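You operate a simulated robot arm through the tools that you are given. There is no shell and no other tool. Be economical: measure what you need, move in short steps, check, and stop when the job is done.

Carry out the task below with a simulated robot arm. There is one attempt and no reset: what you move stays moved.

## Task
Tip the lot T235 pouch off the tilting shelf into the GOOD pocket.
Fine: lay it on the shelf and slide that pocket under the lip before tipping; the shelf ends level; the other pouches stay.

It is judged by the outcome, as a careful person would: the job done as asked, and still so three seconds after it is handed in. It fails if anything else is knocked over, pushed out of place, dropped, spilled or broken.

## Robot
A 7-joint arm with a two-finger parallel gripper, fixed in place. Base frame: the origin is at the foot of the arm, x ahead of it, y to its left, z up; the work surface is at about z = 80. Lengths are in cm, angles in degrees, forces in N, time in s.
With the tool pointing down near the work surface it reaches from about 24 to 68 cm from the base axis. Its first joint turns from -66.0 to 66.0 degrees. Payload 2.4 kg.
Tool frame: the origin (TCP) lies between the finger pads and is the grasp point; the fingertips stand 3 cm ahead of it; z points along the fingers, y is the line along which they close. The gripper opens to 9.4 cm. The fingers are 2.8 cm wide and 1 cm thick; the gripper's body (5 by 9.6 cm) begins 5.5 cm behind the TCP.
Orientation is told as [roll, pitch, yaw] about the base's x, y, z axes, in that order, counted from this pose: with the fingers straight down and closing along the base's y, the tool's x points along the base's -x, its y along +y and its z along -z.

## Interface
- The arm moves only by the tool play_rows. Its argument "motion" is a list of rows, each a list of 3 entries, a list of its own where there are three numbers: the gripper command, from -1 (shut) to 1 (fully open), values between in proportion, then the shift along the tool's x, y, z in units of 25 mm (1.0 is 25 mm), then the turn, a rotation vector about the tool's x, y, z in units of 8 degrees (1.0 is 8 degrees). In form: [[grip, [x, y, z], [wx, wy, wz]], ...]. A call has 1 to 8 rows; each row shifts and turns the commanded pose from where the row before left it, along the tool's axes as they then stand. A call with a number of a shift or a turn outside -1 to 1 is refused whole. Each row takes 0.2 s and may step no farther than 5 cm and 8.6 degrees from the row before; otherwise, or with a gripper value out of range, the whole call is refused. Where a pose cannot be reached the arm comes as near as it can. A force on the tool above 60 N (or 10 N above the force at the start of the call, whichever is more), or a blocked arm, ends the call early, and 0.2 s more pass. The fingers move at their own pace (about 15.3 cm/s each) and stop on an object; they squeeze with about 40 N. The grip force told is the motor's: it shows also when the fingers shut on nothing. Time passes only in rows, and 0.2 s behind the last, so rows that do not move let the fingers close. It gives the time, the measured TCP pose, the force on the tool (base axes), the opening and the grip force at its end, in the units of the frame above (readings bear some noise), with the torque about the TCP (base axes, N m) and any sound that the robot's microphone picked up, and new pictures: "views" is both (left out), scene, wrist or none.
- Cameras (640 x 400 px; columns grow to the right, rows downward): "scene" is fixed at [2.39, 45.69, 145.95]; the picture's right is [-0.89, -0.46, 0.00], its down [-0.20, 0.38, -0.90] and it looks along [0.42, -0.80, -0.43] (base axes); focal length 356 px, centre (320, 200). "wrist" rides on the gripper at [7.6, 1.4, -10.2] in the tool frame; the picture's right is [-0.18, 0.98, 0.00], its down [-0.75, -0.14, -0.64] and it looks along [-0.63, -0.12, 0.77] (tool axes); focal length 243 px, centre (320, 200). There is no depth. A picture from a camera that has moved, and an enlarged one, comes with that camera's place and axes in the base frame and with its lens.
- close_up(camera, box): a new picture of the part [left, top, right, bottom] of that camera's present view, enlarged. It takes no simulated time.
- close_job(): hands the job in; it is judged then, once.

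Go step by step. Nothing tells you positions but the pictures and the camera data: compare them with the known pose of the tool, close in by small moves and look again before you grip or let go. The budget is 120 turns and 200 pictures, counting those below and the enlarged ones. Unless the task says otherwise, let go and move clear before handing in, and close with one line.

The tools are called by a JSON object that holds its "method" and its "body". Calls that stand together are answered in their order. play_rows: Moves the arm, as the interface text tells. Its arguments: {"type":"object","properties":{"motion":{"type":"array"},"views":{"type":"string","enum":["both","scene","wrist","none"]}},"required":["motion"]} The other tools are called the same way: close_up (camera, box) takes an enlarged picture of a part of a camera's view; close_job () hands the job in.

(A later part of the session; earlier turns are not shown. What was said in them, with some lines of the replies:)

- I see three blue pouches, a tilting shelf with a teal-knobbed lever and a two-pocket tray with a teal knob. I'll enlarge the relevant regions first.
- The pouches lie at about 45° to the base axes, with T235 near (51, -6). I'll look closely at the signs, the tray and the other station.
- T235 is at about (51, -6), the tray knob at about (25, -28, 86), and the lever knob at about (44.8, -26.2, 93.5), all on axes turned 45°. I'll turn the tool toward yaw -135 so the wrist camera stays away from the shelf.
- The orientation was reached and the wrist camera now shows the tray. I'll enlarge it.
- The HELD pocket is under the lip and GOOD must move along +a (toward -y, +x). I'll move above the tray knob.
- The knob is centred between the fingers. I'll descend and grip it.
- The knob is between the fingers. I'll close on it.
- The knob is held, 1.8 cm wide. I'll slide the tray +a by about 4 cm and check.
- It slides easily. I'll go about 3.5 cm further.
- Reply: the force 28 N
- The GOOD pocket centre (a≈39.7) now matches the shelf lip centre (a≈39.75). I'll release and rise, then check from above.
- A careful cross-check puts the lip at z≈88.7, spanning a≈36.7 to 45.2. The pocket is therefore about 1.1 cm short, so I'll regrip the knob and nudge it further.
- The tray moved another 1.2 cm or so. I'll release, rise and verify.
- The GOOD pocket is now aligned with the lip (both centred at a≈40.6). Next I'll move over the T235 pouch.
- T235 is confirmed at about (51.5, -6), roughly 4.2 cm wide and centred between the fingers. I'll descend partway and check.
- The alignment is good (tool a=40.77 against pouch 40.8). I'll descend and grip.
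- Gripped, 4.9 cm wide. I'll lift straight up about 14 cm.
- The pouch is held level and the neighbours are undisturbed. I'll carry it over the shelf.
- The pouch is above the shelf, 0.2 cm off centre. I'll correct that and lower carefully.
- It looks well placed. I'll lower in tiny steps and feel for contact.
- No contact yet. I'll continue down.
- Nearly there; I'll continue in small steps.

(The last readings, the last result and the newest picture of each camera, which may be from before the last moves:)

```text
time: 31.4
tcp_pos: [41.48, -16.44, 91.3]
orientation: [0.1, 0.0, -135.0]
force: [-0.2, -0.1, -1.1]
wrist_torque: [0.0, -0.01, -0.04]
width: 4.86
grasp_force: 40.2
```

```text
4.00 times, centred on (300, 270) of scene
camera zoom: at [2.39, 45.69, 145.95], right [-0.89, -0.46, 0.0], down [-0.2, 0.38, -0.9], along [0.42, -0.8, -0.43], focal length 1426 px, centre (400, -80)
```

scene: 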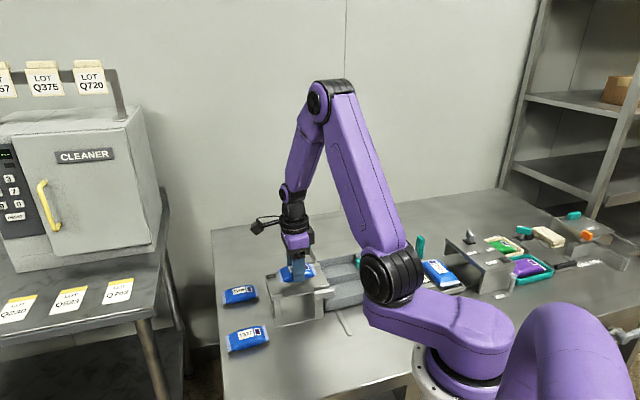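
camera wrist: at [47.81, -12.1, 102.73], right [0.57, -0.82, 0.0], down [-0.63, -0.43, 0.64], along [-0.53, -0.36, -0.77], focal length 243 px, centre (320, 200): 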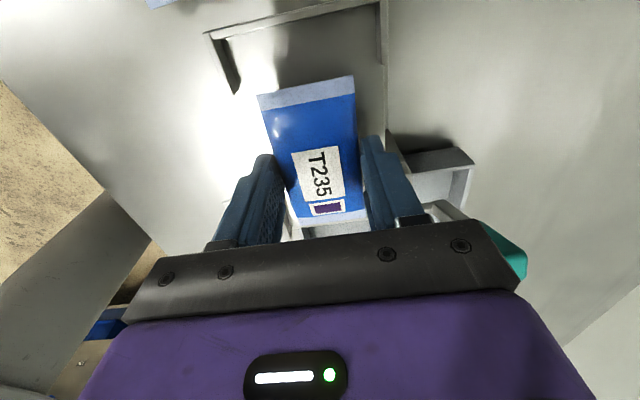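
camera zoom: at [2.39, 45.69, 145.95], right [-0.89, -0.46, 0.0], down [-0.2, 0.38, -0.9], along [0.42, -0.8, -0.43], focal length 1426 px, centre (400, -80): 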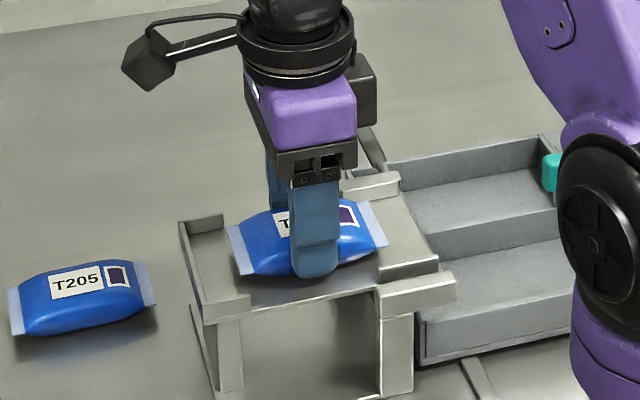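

Still free; I estimate the surface at z≈87.5, so contact should come very soon.

{"method": "play_rows", "body": {"motion": [[-1, [0, 0, 0.06], [0, 0, 0]], [-1, [0, 0, 0], [0, 0, 0]]], "views": "none"}}

{"method": "play_rows", "body": {"motion": [[-1, [0, 0, 0.06], [0, 0, 0]], [-1, [0, 0, 0], [0, 0, 0]]], "views": "none"}}

{"method": "close_up", "body": {"camera": "scene", "box": [250, 220, 350, 320]}}

```text
time: 32.0
tcp_pos: [41.46, -16.58, 91.27]
orientation: [0.1, 0.1, -135.0]
force: [-3.3, 6.4, 25.8]
wrist_torque: [0.08, 0.37, 0.0]
width: 4.87
grasp_force: 40.8
```

```text
time: 32.6
tcp_pos: [41.46, -16.59, 91.15]
orientation: [0.2, 0.0, -134.9]
force: [-3.4, 4.3, 32.6]
wrist_torque: [0.16, 0.23, 0.0]
width: 4.89
grasp_force: 39.4
```

```text
4.00 times, centred on (300, 270) of scene
camera zoom: at [2.33, 45.72, 145.94], right [-0.89, -0.46, 0.0], down [-0.2, 0.38, -0.9], along [0.42, -0.8, -0.43], focal length 1426 px, centre (400, -80)
```

zoom: 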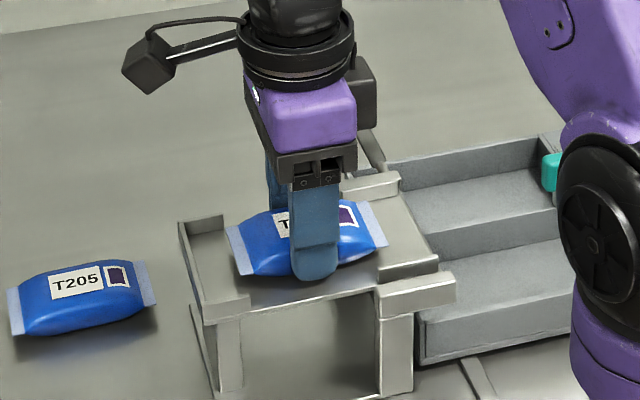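

Contact reached. I'll open slightly (about 6 cm, inside the guides) and rise.

{"method": "play_rows", "body": {"motion": [[-1, [0, 0, -0.06], [0, 0, 0]], [0.25, [0, 0, 0], [0, 0, 0]], [0.25, [0, 0, 0], [0, 0, 0]], [0.25, [0, 0, -0.5], [0, 0, 0]], [0.25, [0, 0, -0.9], [0, 0, 0]], [0.25, [0, 0, -0.9], [0, 0, 0]], [0.25, [0, 0, -0.9], [0, 0, 0]], [0.25, [0, 0, -0.9], [0, 0, 0]]]}}

{"method": "close_up", "body": {"camera": "scene", "box": [230, 210, 370, 340]}}

{"method": "close_up", "body": {"camera": "wrist", "box": [200, 0, 520, 220]}}

```text
time: 34.4
tcp_pos: [41.29, -16.32, 101.39]
orientation: [-0.1, -0.1, -135.0]
force: [-0.6, 0.6, 0.1]
wrist_torque: [0.07, 0.03, 0.02]
width: 5.86
grasp_force: 0.2
camera wrist: at [47.7, -12.0, 111.66], right [0.57, -0.82, 0.0], down [-0.63, -0.43, 0.64], along [-0.53, -0.36, -0.77], focal length 243 px, centre (320, 200)
```

scene: 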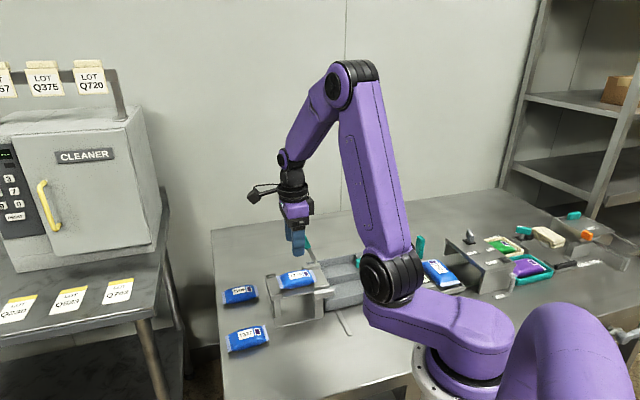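
wrist: 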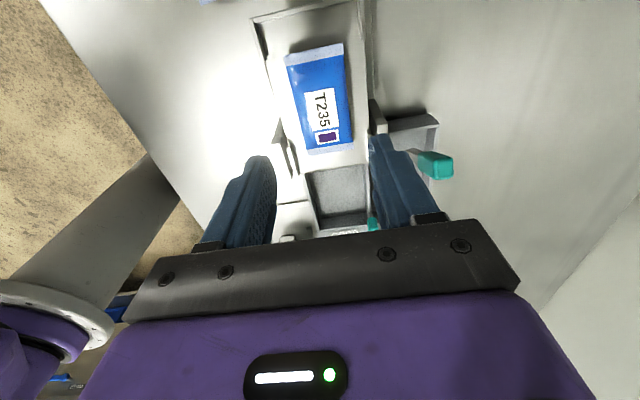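

```text
3.08 times, centred on (300, 275) of scene
camera zoom: at [2.39, 45.69, 145.95], right [-0.89, -0.46, 0.0], down [-0.2, 0.38, -0.9], along [0.42, -0.8, -0.43], focal length 1097 px, centre (382, -31)
```

zoom: 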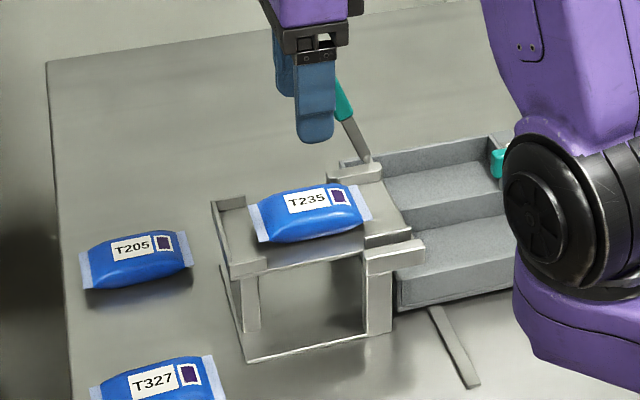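

```text
1.82 times, centred on (360, 110) of wrist
camera zoom: at [47.7, -12.0, 111.66], right [0.57, -0.82, 0.0], down [-0.63, -0.43, 0.64], along [-0.53, -0.36, -0.77], focal length 441 px, centre (247, 364)
```

zoom: 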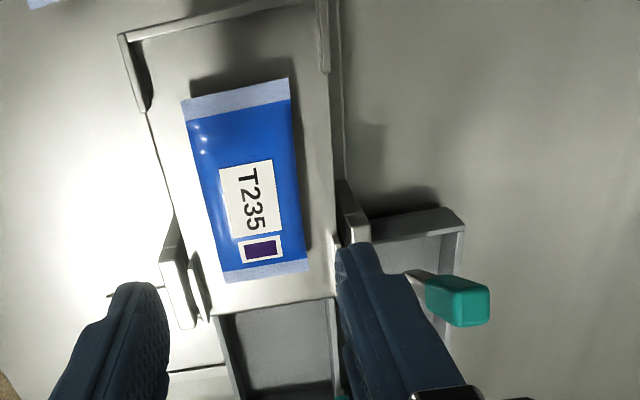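

The pouch lies on the shelf. Next I'll go above the lever knob at about (44.6, -26.3, 93.5).

{"method": "play_rows", "body": {"motion": [[0.2, [-0.38, 0.75, 0], [0, 0, 0]], [0.2, [-0.38, 0.75, 0], [0, 0, 0]], [0.2, [-0.38, 0.75, 0], [0, 0, 0]], [0.2, [-0.38, 0.75, 0], [0, 0, 0]], [0.2, [-0.38, 0.75, 0], [0, 0, 0]], [0.2, [0, 0, 0], [0, 0, 0]]]}}

{"method": "close_up", "body": {"camera": "wrist", "box": [200, 40, 480, 240]}}

{"method": "close_up", "body": {"camera": "scene", "box": [250, 200, 370, 320]}}

```text
time: 35.8
tcp_pos: [44.62, -26.42, 101.3]
orientation: [0.1, 0.0, -134.9]
force: [0.2, 0.3, 0.2]
wrist_torque: [0.02, 0.0, -0.01]
width: 5.63
grasp_force: 0.1
camera wrist: at [51.0, -22.0, 111.6], right [0.57, -0.82, 0.0], down [-0.63, -0.43, 0.64], along [-0.53, -0.36, -0.77], focal length 243 px, centre (320, 200)
```

scene: 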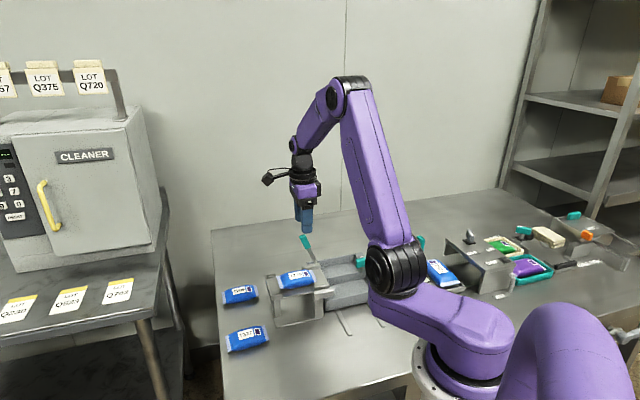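
wrist: 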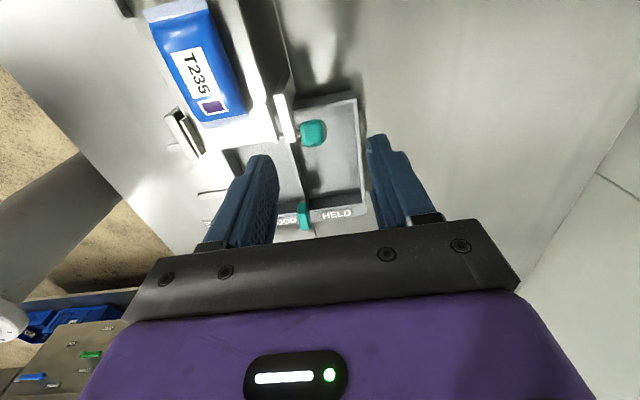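

```text
2.00 times, centred on (340, 140) of wrist
camera zoom: at [51.0, -22.0, 111.6], right [0.57, -0.82, 0.0], down [-0.63, -0.43, 0.64], along [-0.53, -0.36, -0.77], focal length 485 px, centre (280, 320)
```

zoom: 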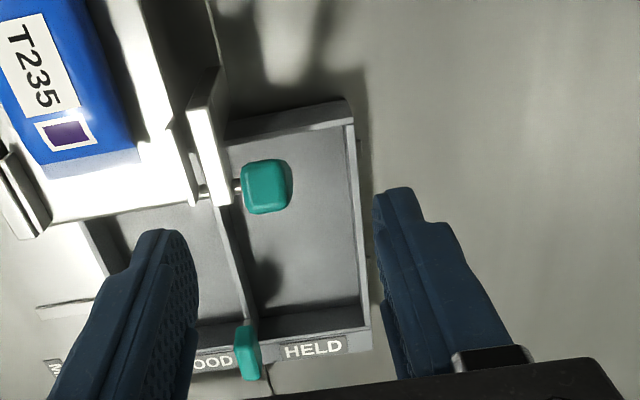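

```text
3.33 times, centred on (310, 260) of scene
camera zoom: at [2.39, 45.69, 145.95], right [-0.89, -0.46, 0.0], down [-0.2, 0.38, -0.9], along [0.42, -0.8, -0.43], focal length 1188 px, centre (353, 0)
```

zoom: 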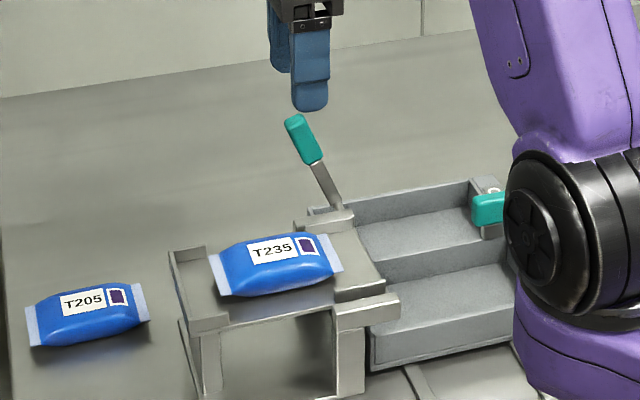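

The lever leans about 24° toward +b, with its knob at roughly a=49.5, b=13, z=94. I'll narrow the fingers, shift slightly and descend around it.

{"method": "play_rows", "body": {"motion": [[-0.1, [0.05, -0.26, 0], [0, 0, 0]], [-0.1, [0, 0, 0.5], [0, 0, 0]], [-0.1, [0, 0, 0.5], [0, 0, 0]], [-0.1, [0, 0, 0], [0, 0, 0]]]}}

{"method": "close_up", "body": {"camera": "wrist", "box": [200, 40, 480, 240]}}

{"method": "close_up", "body": {"camera": "scene", "box": [250, 200, 370, 320]}}

```text
time: 36.8
tcp_pos: [44.36, -25.94, 99.02]
orientation: [0.0, 0.0, -135.0]
force: [-0.1, 0.2, -0.5]
wrist_torque: [0.02, -0.01, -0.04]
width: 4.25
grasp_force: 0.2
camera wrist: at [50.69, -21.51, 109.17], right [0.57, -0.82, 0.0], down [-0.63, -0.43, 0.64], along [-0.53, -0.36, -0.77], focal length 243 px, centre (320, 200)
```

scene: 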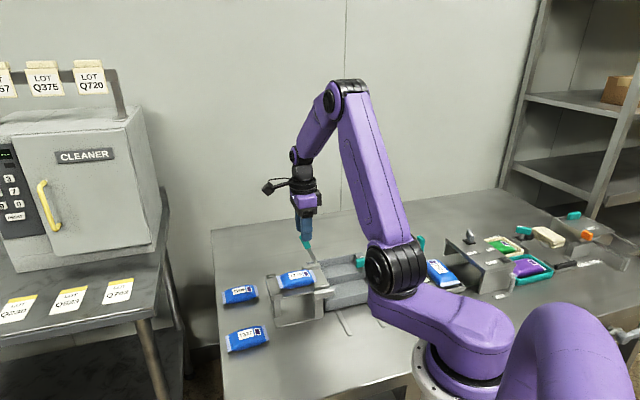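
wrist: 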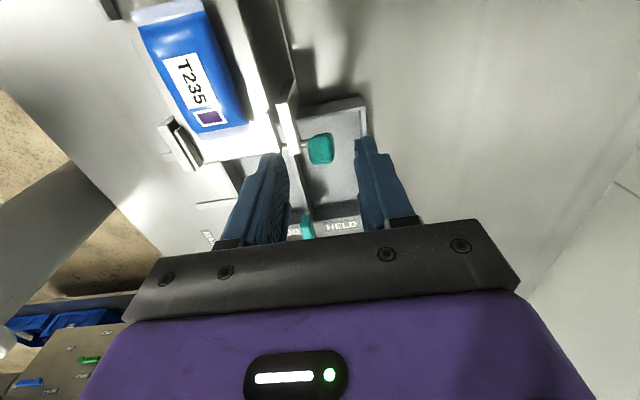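

```text
2.00 times, centred on (340, 140) of wrist
camera zoom: at [50.69, -21.51, 109.17], right [0.57, -0.82, 0.0], down [-0.63, -0.43, 0.64], along [-0.53, -0.36, -0.77], focal length 485 px, centre (280, 320)
```

zoom: 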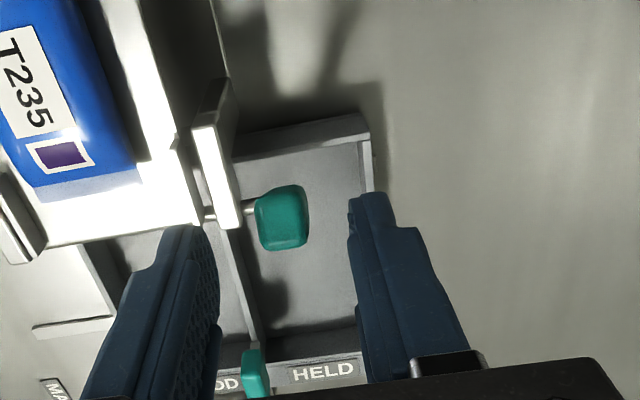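

```text
3.33 times, centred on (310, 260) of scene
camera zoom: at [2.39, 45.69, 145.95], right [-0.89, -0.46, 0.0], down [-0.2, 0.38, -0.9], along [0.42, -0.8, -0.43], focal length 1188 px, centre (353, 0)
```

zoom: 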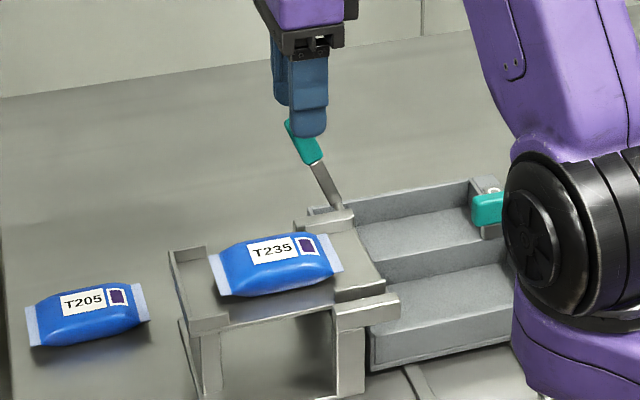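

The knob is directly under the TCP. I'll descend and grip.

{"method": "play_rows", "body": {"motion": [[-0.1, [0, 0, 0.5], [0, 0, 0]], [-0.1, [0, 0, 0.5], [0, 0, 0]], [-0.1, [0, 0, 0.5], [0, 0, 0]], [-0.1, [0, 0, 0.4], [0, 0, 0]], [-0.1, [0, 0, 0], [0, 0, 0]]]}}

{"method": "close_up", "body": {"camera": "scene", "box": [250, 200, 370, 320]}}

```text
time: 38.0
tcp_pos: [44.2, -25.98, 94.07]
orientation: [0.1, 0.1, -135.0]
force: [0.9, -0.4, 0.2]
wrist_torque: [0.02, -0.02, -0.04]
width: 4.23
grasp_force: 0.1
camera wrist: at [50.6, -21.53, 104.29], right [0.57, -0.82, 0.0], down [-0.63, -0.43, 0.64], along [-0.53, -0.36, -0.77], focal length 243 px, centre (320, 200)
```

scene: 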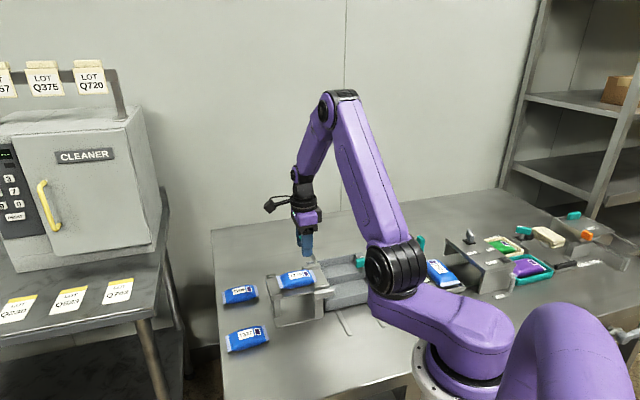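
wrist: 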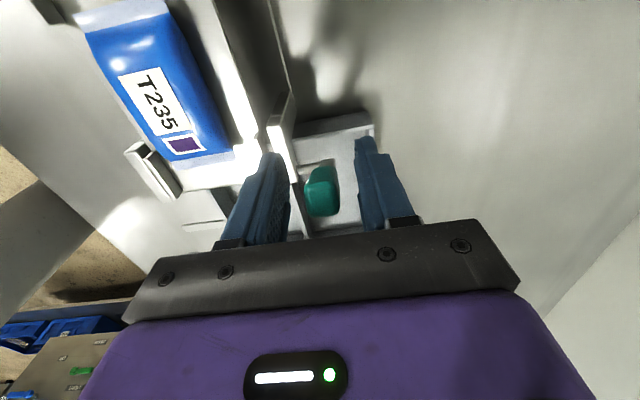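

```text
3.33 times, centred on (310, 260) of scene
camera zoom: at [2.39, 45.69, 145.95], right [-0.89, -0.46, 0.0], down [-0.2, 0.38, -0.9], along [0.42, -0.8, -0.43], focal length 1188 px, centre (353, 0)
```

zoom: 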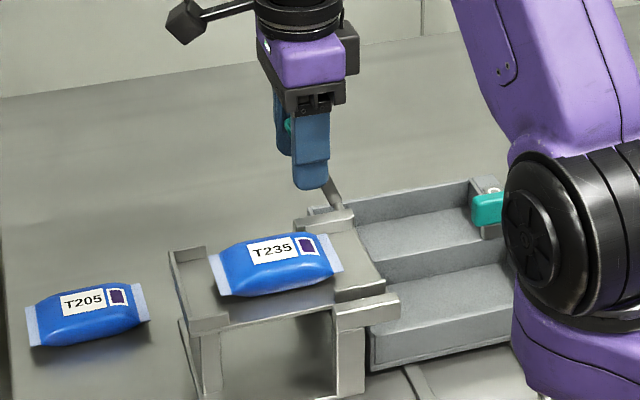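

The knob is between the pads. I'll close on it.

{"method": "play_rows", "body": {"motion": [[-1, [0.1, 0, 0], [0, 0, 0]], [-1, [0, 0, 0], [0, 0, 0]], [-1, [0, 0, 0], [0, 0, 0]]]}}

```text
time: 38.8
tcp_pos: [44.37, -26.12, 94.1]
orientation: [0.1, 0.0, -135.0]
force: [-2.0, -19.7, -9.1]
wrist_torque: [0.01, -0.05, 0.1]
width: 2.03
grasp_force: 44.9
camera wrist: at [50.74, -21.62, 104.32], right [0.56, -0.83, 0.0], down [-0.63, -0.43, 0.64], along [-0.53, -0.36, -0.77], focal length 243 px, centre (320, 200)
```

scene: 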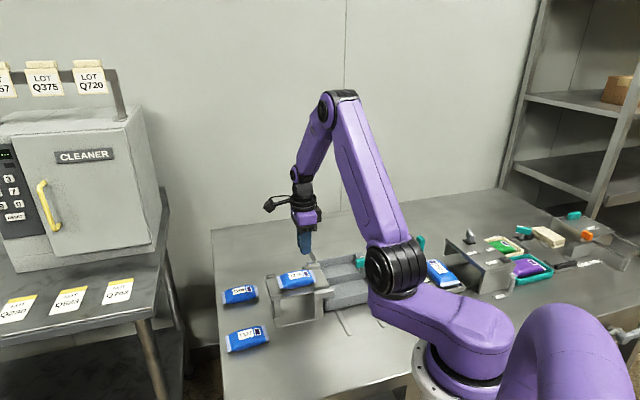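
wrist: 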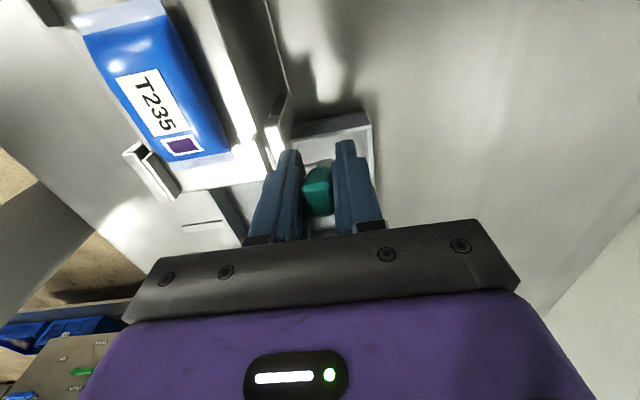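

Gripped. I'll tip along the arc in small steps, rotating the tool with the lever, starting with 10°.

{"method": "play_rows", "body": {"motion": [[-1, [-0.224, 0, -0.077], [0, 0.625, 0]], [-1, [-0.224, 0, -0.077], [0, 0.625, 0]], [-1, [0, 0, 0], [0, 0, 0]]], "views": "wrist"}}

{"method": "close_up", "body": {"camera": "scene", "box": [250, 200, 370, 320]}}

```text
time: 39.6
tcp_pos: [43.74, -26.73, 94.52]
orientation: [0.3, 10.1, -134.8]
force: [0.2, -18.5, -2.4]
wrist_torque: [-0.55, 0.9, -0.12]
width: 2.05
grasp_force: 44.9
camera wrist: at [48.74, -23.57, 105.91], right [0.57, -0.82, -0.03], down [-0.7, -0.5, 0.5], along [-0.43, -0.26, -0.86], focal length 243 px, centre (320, 200)
```

wrist: 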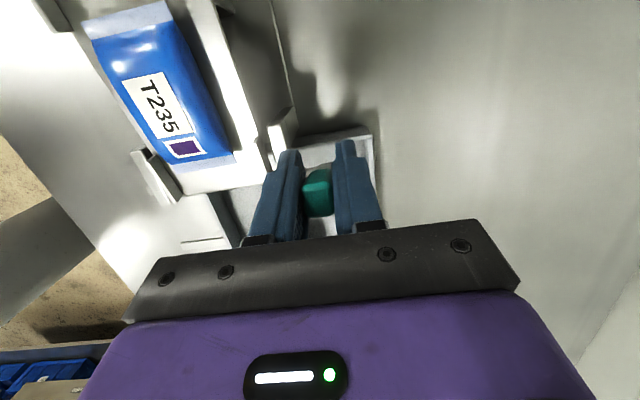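

```text
3.33 times, centred on (310, 260) of scene
camera zoom: at [2.39, 45.64, 145.97], right [-0.89, -0.46, 0.0], down [-0.2, 0.38, -0.9], along [0.42, -0.8, -0.43], focal length 1188 px, centre (353, 0)
```

zoom: 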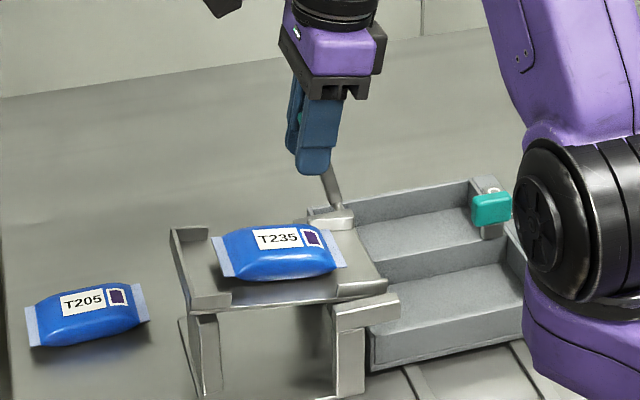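

The shelf tips and the pouch is still in place. I'll continue another 10°.

{"method": "play_rows", "body": {"motion": [[-1, [-0.224, 0, -0.077], [0, 0.625, 0]], [-1, [-0.224, 0, -0.077], [0, 0.625, 0]], [-1, [0, 0, 0], [0, 0, 0]]], "views": "none"}}

{"method": "close_up", "body": {"camera": "scene", "box": [250, 200, 370, 320]}}

```text
time: 40.4
tcp_pos: [43.11, -27.32, 94.73]
orientation: [0.2, 20.2, -134.9]
force: [3.0, -11.4, 13.5]
wrist_torque: [-0.39, 0.55, -0.06]
width: 2.02
grasp_force: 44.6
```

```text
3.33 times, centred on (310, 260) of scene
camera zoom: at [2.38, 45.67, 145.96], right [-0.89, -0.46, 0.0], down [-0.2, 0.38, -0.9], along [0.42, -0.8, -0.43], focal length 1188 px, centre (353, 0)
```

zoom: 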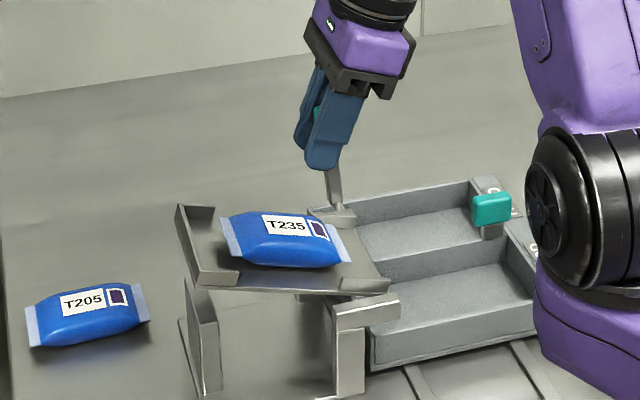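

Still holding at 20°. Next 5° more, then another few with checks.

{"method": "play_rows", "body": {"motion": [[-1, [-0.224, 0, -0.077], [0, 0.625, 0]], [-1, [0, 0, 0], [0, 0, 0]], [-1, [0, 0, 0], [0, 0, 0]]], "views": "none"}}

{"method": "close_up", "body": {"camera": "scene", "box": [250, 200, 370, 320]}}

```text
time: 41.2
tcp_pos: [42.53, -27.88, 94.75]
orientation: [0.3, 25.0, -134.9]
force: [4.4, -7.4, 28.6]
wrist_torque: [-0.09, 0.42, -0.15]
width: 2.04
grasp_force: 45.5
```

```text
3.33 times, centred on (310, 260) of scene
camera zoom: at [2.36, 45.7, 145.95], right [-0.89, -0.46, 0.0], down [-0.2, 0.38, -0.9], along [0.42, -0.8, -0.43], focal length 1188 px, centre (353, 0)
```

zoom: 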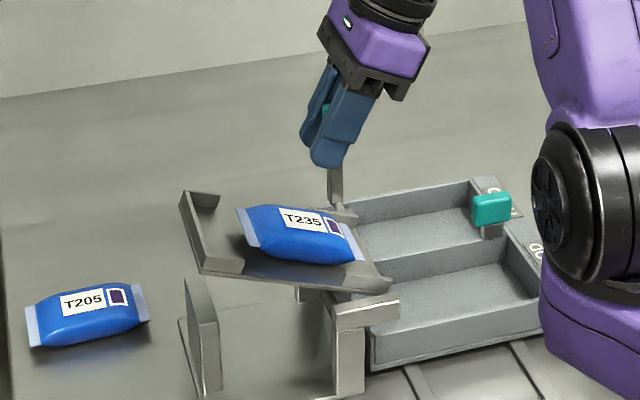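

The pouch has begun sliding. I'll add 5° and let it go.

{"method": "play_rows", "body": {"motion": [[-1, [-0.224, 0, -0.09], [0, 0.625, 0]], [-1, [0, 0, 0], [0, 0, 0]], [-1, [0, 0, 0], [0, 0, 0]]], "views": "wrist"}}

{"method": "close_up", "body": {"camera": "scene", "box": [250, 200, 370, 320]}}

```text
time: 42.0
tcp_pos: [42.03, -28.31, 94.74]
orientation: [0.2, 30.1, -135.0]
force: [4.8, -4.1, 33.0]
wrist_torque: [0.23, 0.17, -0.17]
width: 2.03
grasp_force: 44.4
camera wrist: at [44.09, -28.22, 107.43], right [0.58, -0.81, -0.09], down [-0.79, -0.59, 0.18], along [-0.2, -0.03, -0.98], focal length 243 px, centre (320, 200)
```

wrist: 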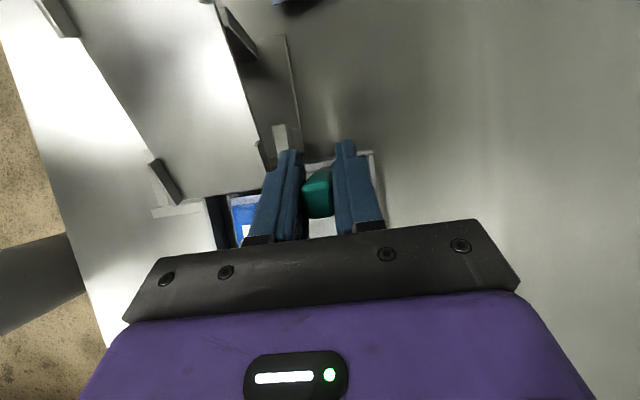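

```text
3.33 times, centred on (310, 260) of scene
camera zoom: at [2.35, 45.71, 145.95], right [-0.89, -0.46, 0.0], down [-0.2, 0.38, -0.9], along [0.42, -0.8, -0.43], focal length 1188 px, centre (353, 0)
```

zoom: 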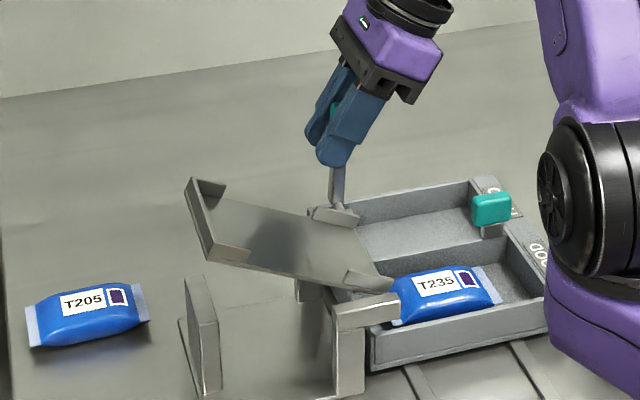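

T235 is in the GOOD pocket. I'll bring the shelf back to level along the reverse arc.

{"method": "play_rows", "body": {"motion": [[-1, [0.216, 0, 0.108], [0, -0.625, 0]], [-1, [0.216, 0, 0.097], [0, -0.625, 0]], [-1, [0.216, 0, 0.097], [0, -0.625, 0]], [-1, [0.216, 0, 0.097], [0, -0.625, 0]], [-1, [0, 0, 0], [0, 0, 0]]], "views": "none"}}

{"method": "close_up", "body": {"camera": "scene", "box": [250, 200, 370, 320]}}

```text
time: 43.2
tcp_pos: [43.8, -26.63, 94.4]
orientation: [-0.1, 9.9, -134.9]
force: [18.5, -5.9, -23.9]
wrist_torque: [0.67, -0.54, 0.14]
width: 2.05
grasp_force: 45.7
```

```text
3.33 times, centred on (310, 260) of scene
camera zoom: at [2.47, 45.65, 145.96], right [-0.89, -0.46, 0.0], down [-0.2, 0.38, -0.9], along [0.42, -0.8, -0.43], focal length 1188 px, centre (353, 0)
```

zoom: 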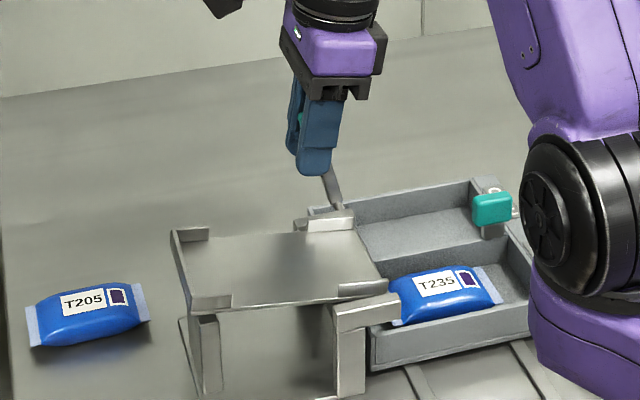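

Now the last 10° to level.

{"method": "play_rows", "body": {"motion": [[-1, [0.216, 0, 0.08], [0, -0.625, 0]], [-1, [0.216, 0, 0.08], [0, -0.625, 0]], [-1, [0.04, 0, 0], [0, -0.1, 0]], [-1, [0, 0, 0], [0, 0, 0]]], "views": "wrist"}}

{"method": "close_up", "body": {"camera": "scene", "box": [250, 200, 370, 320]}}

```text
time: 44.2
tcp_pos: [44.44, -25.97, 94.34]
orientation: [0.0, -1.0, -135.1]
force: [-4.7, -19.2, -22.1]
wrist_torque: [0.1, -0.34, 0.23]
width: 2.0
grasp_force: 45.1
camera wrist: at [50.91, -21.52, 104.38], right [0.56, -0.83, 0.0], down [-0.63, -0.42, 0.65], along [-0.54, -0.37, -0.76], focal length 243 px, centre (320, 200)
```

wrist: 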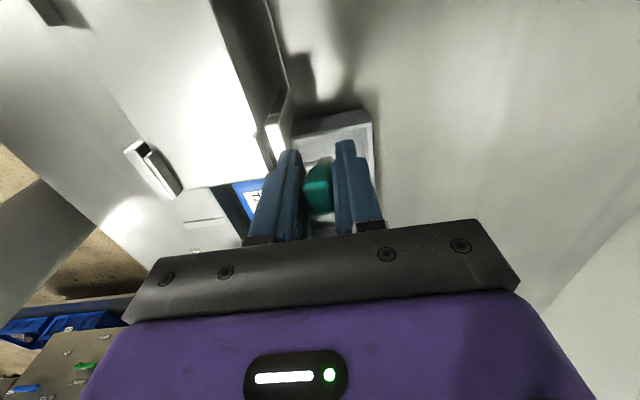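

```text
3.33 times, centred on (310, 260) of scene
camera zoom: at [2.41, 45.61, 145.98], right [-0.89, -0.46, 0.0], down [-0.2, 0.38, -0.9], along [0.42, -0.8, -0.43], focal length 1188 px, centre (353, 0)
```

zoom: 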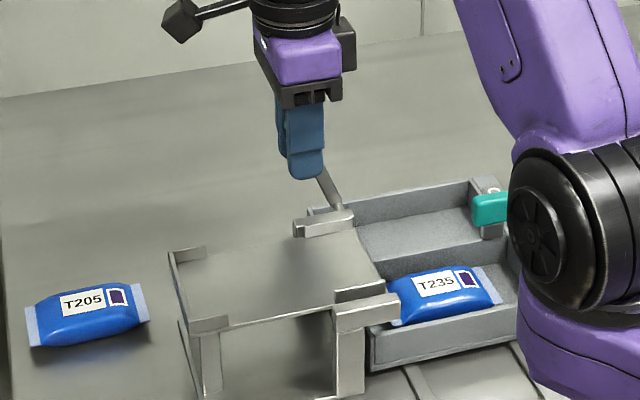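

The shelf looks level again. I'll release, rise clear and check.

{"method": "play_rows", "body": {"motion": [[-0.1, [0, 0, 0], [0, 0, 0]], [-0.1, [0, 0, 0], [0, 0, 0]], [-0.1, [0, 0, -0.6], [0, 0, 0]], [-0.1, [0, 0, -0.9], [0, 0, 0]], [-0.1, [0, 0, -1], [0, 0, 0]], [-0.1, [0, 0, -1], [0, 0, 0]], [-0.1, [0, 0, -1], [0, 0, 0]], [-0.1, [0, 0, -1], [0, 0, 0]]]}}

{"method": "close_up", "body": {"camera": "scene", "box": [250, 200, 370, 320]}}

{"method": "close_up", "body": {"camera": "wrist", "box": [120, 0, 440, 240]}}

```text
time: 46.0
tcp_pos: [44.65, -25.59, 108.1]
orientation: [0.0, -0.8, -135.0]
force: [0.0, -0.3, -0.2]
wrist_torque: [0.0, 0.0, -0.02]
width: 4.22
grasp_force: 0.0
camera wrist: at [51.17, -21.12, 118.24], right [0.57, -0.82, 0.0], down [-0.63, -0.43, 0.65], along [-0.54, -0.37, -0.76], focal length 243 px, centre (320, 200)
```

scene: 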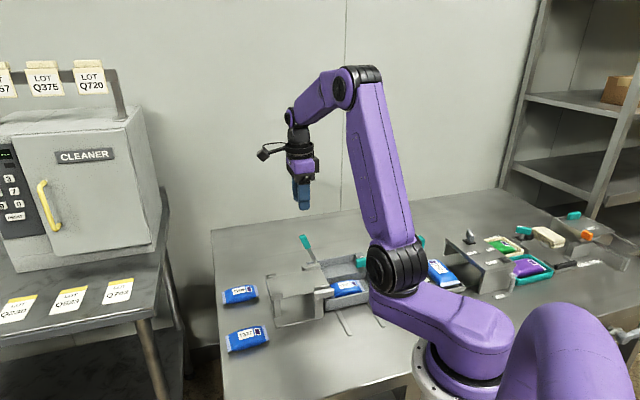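
wrist: 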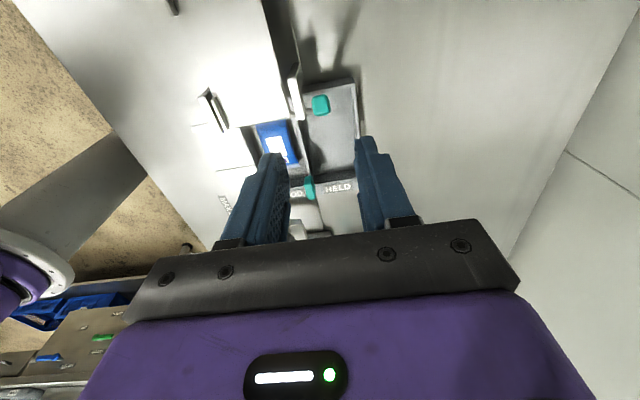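

```text
3.33 times, centred on (310, 260) of scene
camera zoom: at [2.39, 45.69, 145.95], right [-0.89, -0.46, 0.0], down [-0.2, 0.38, -0.9], along [0.42, -0.8, -0.43], focal length 1188 px, centre (353, 0)
```

zoom: 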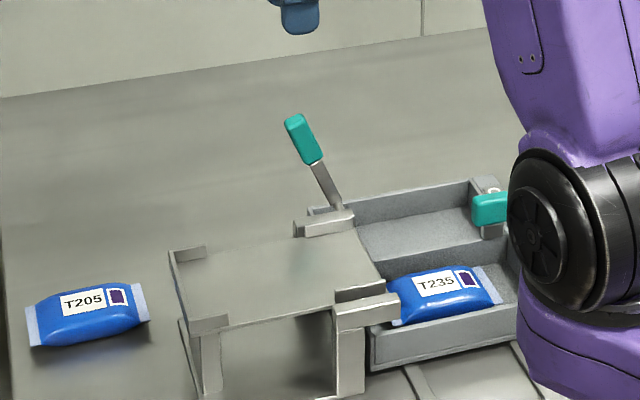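

```text
1.67 times, centred on (280, 120) of wrist
camera zoom: at [51.17, -21.12, 118.24], right [0.57, -0.82, 0.0], down [-0.63, -0.43, 0.65], along [-0.54, -0.37, -0.76], focal length 404 px, centre (387, 333)
```

zoom: 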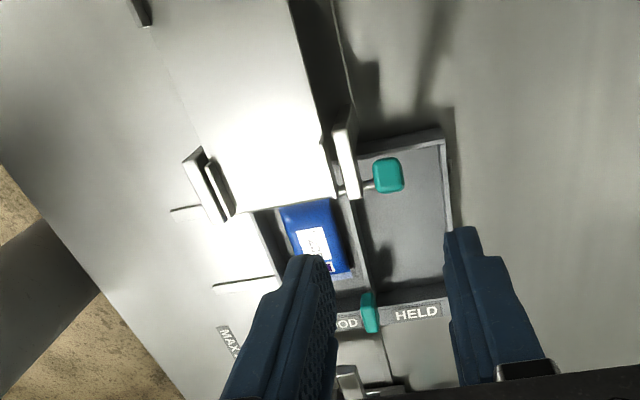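

The pouch lies flat in the GOOD pocket, the lever and shelf are back in their original level position, the other pouches have not moved, and the arm is clear. I'm handing in.

{"method": "close_job", "body": {}}

```text
The job is handed in.
```

The T235 pouch was laid on the shelf and tipped into the GOOD pocket under the lip; the shelf is back level and the other pouches were not touched.
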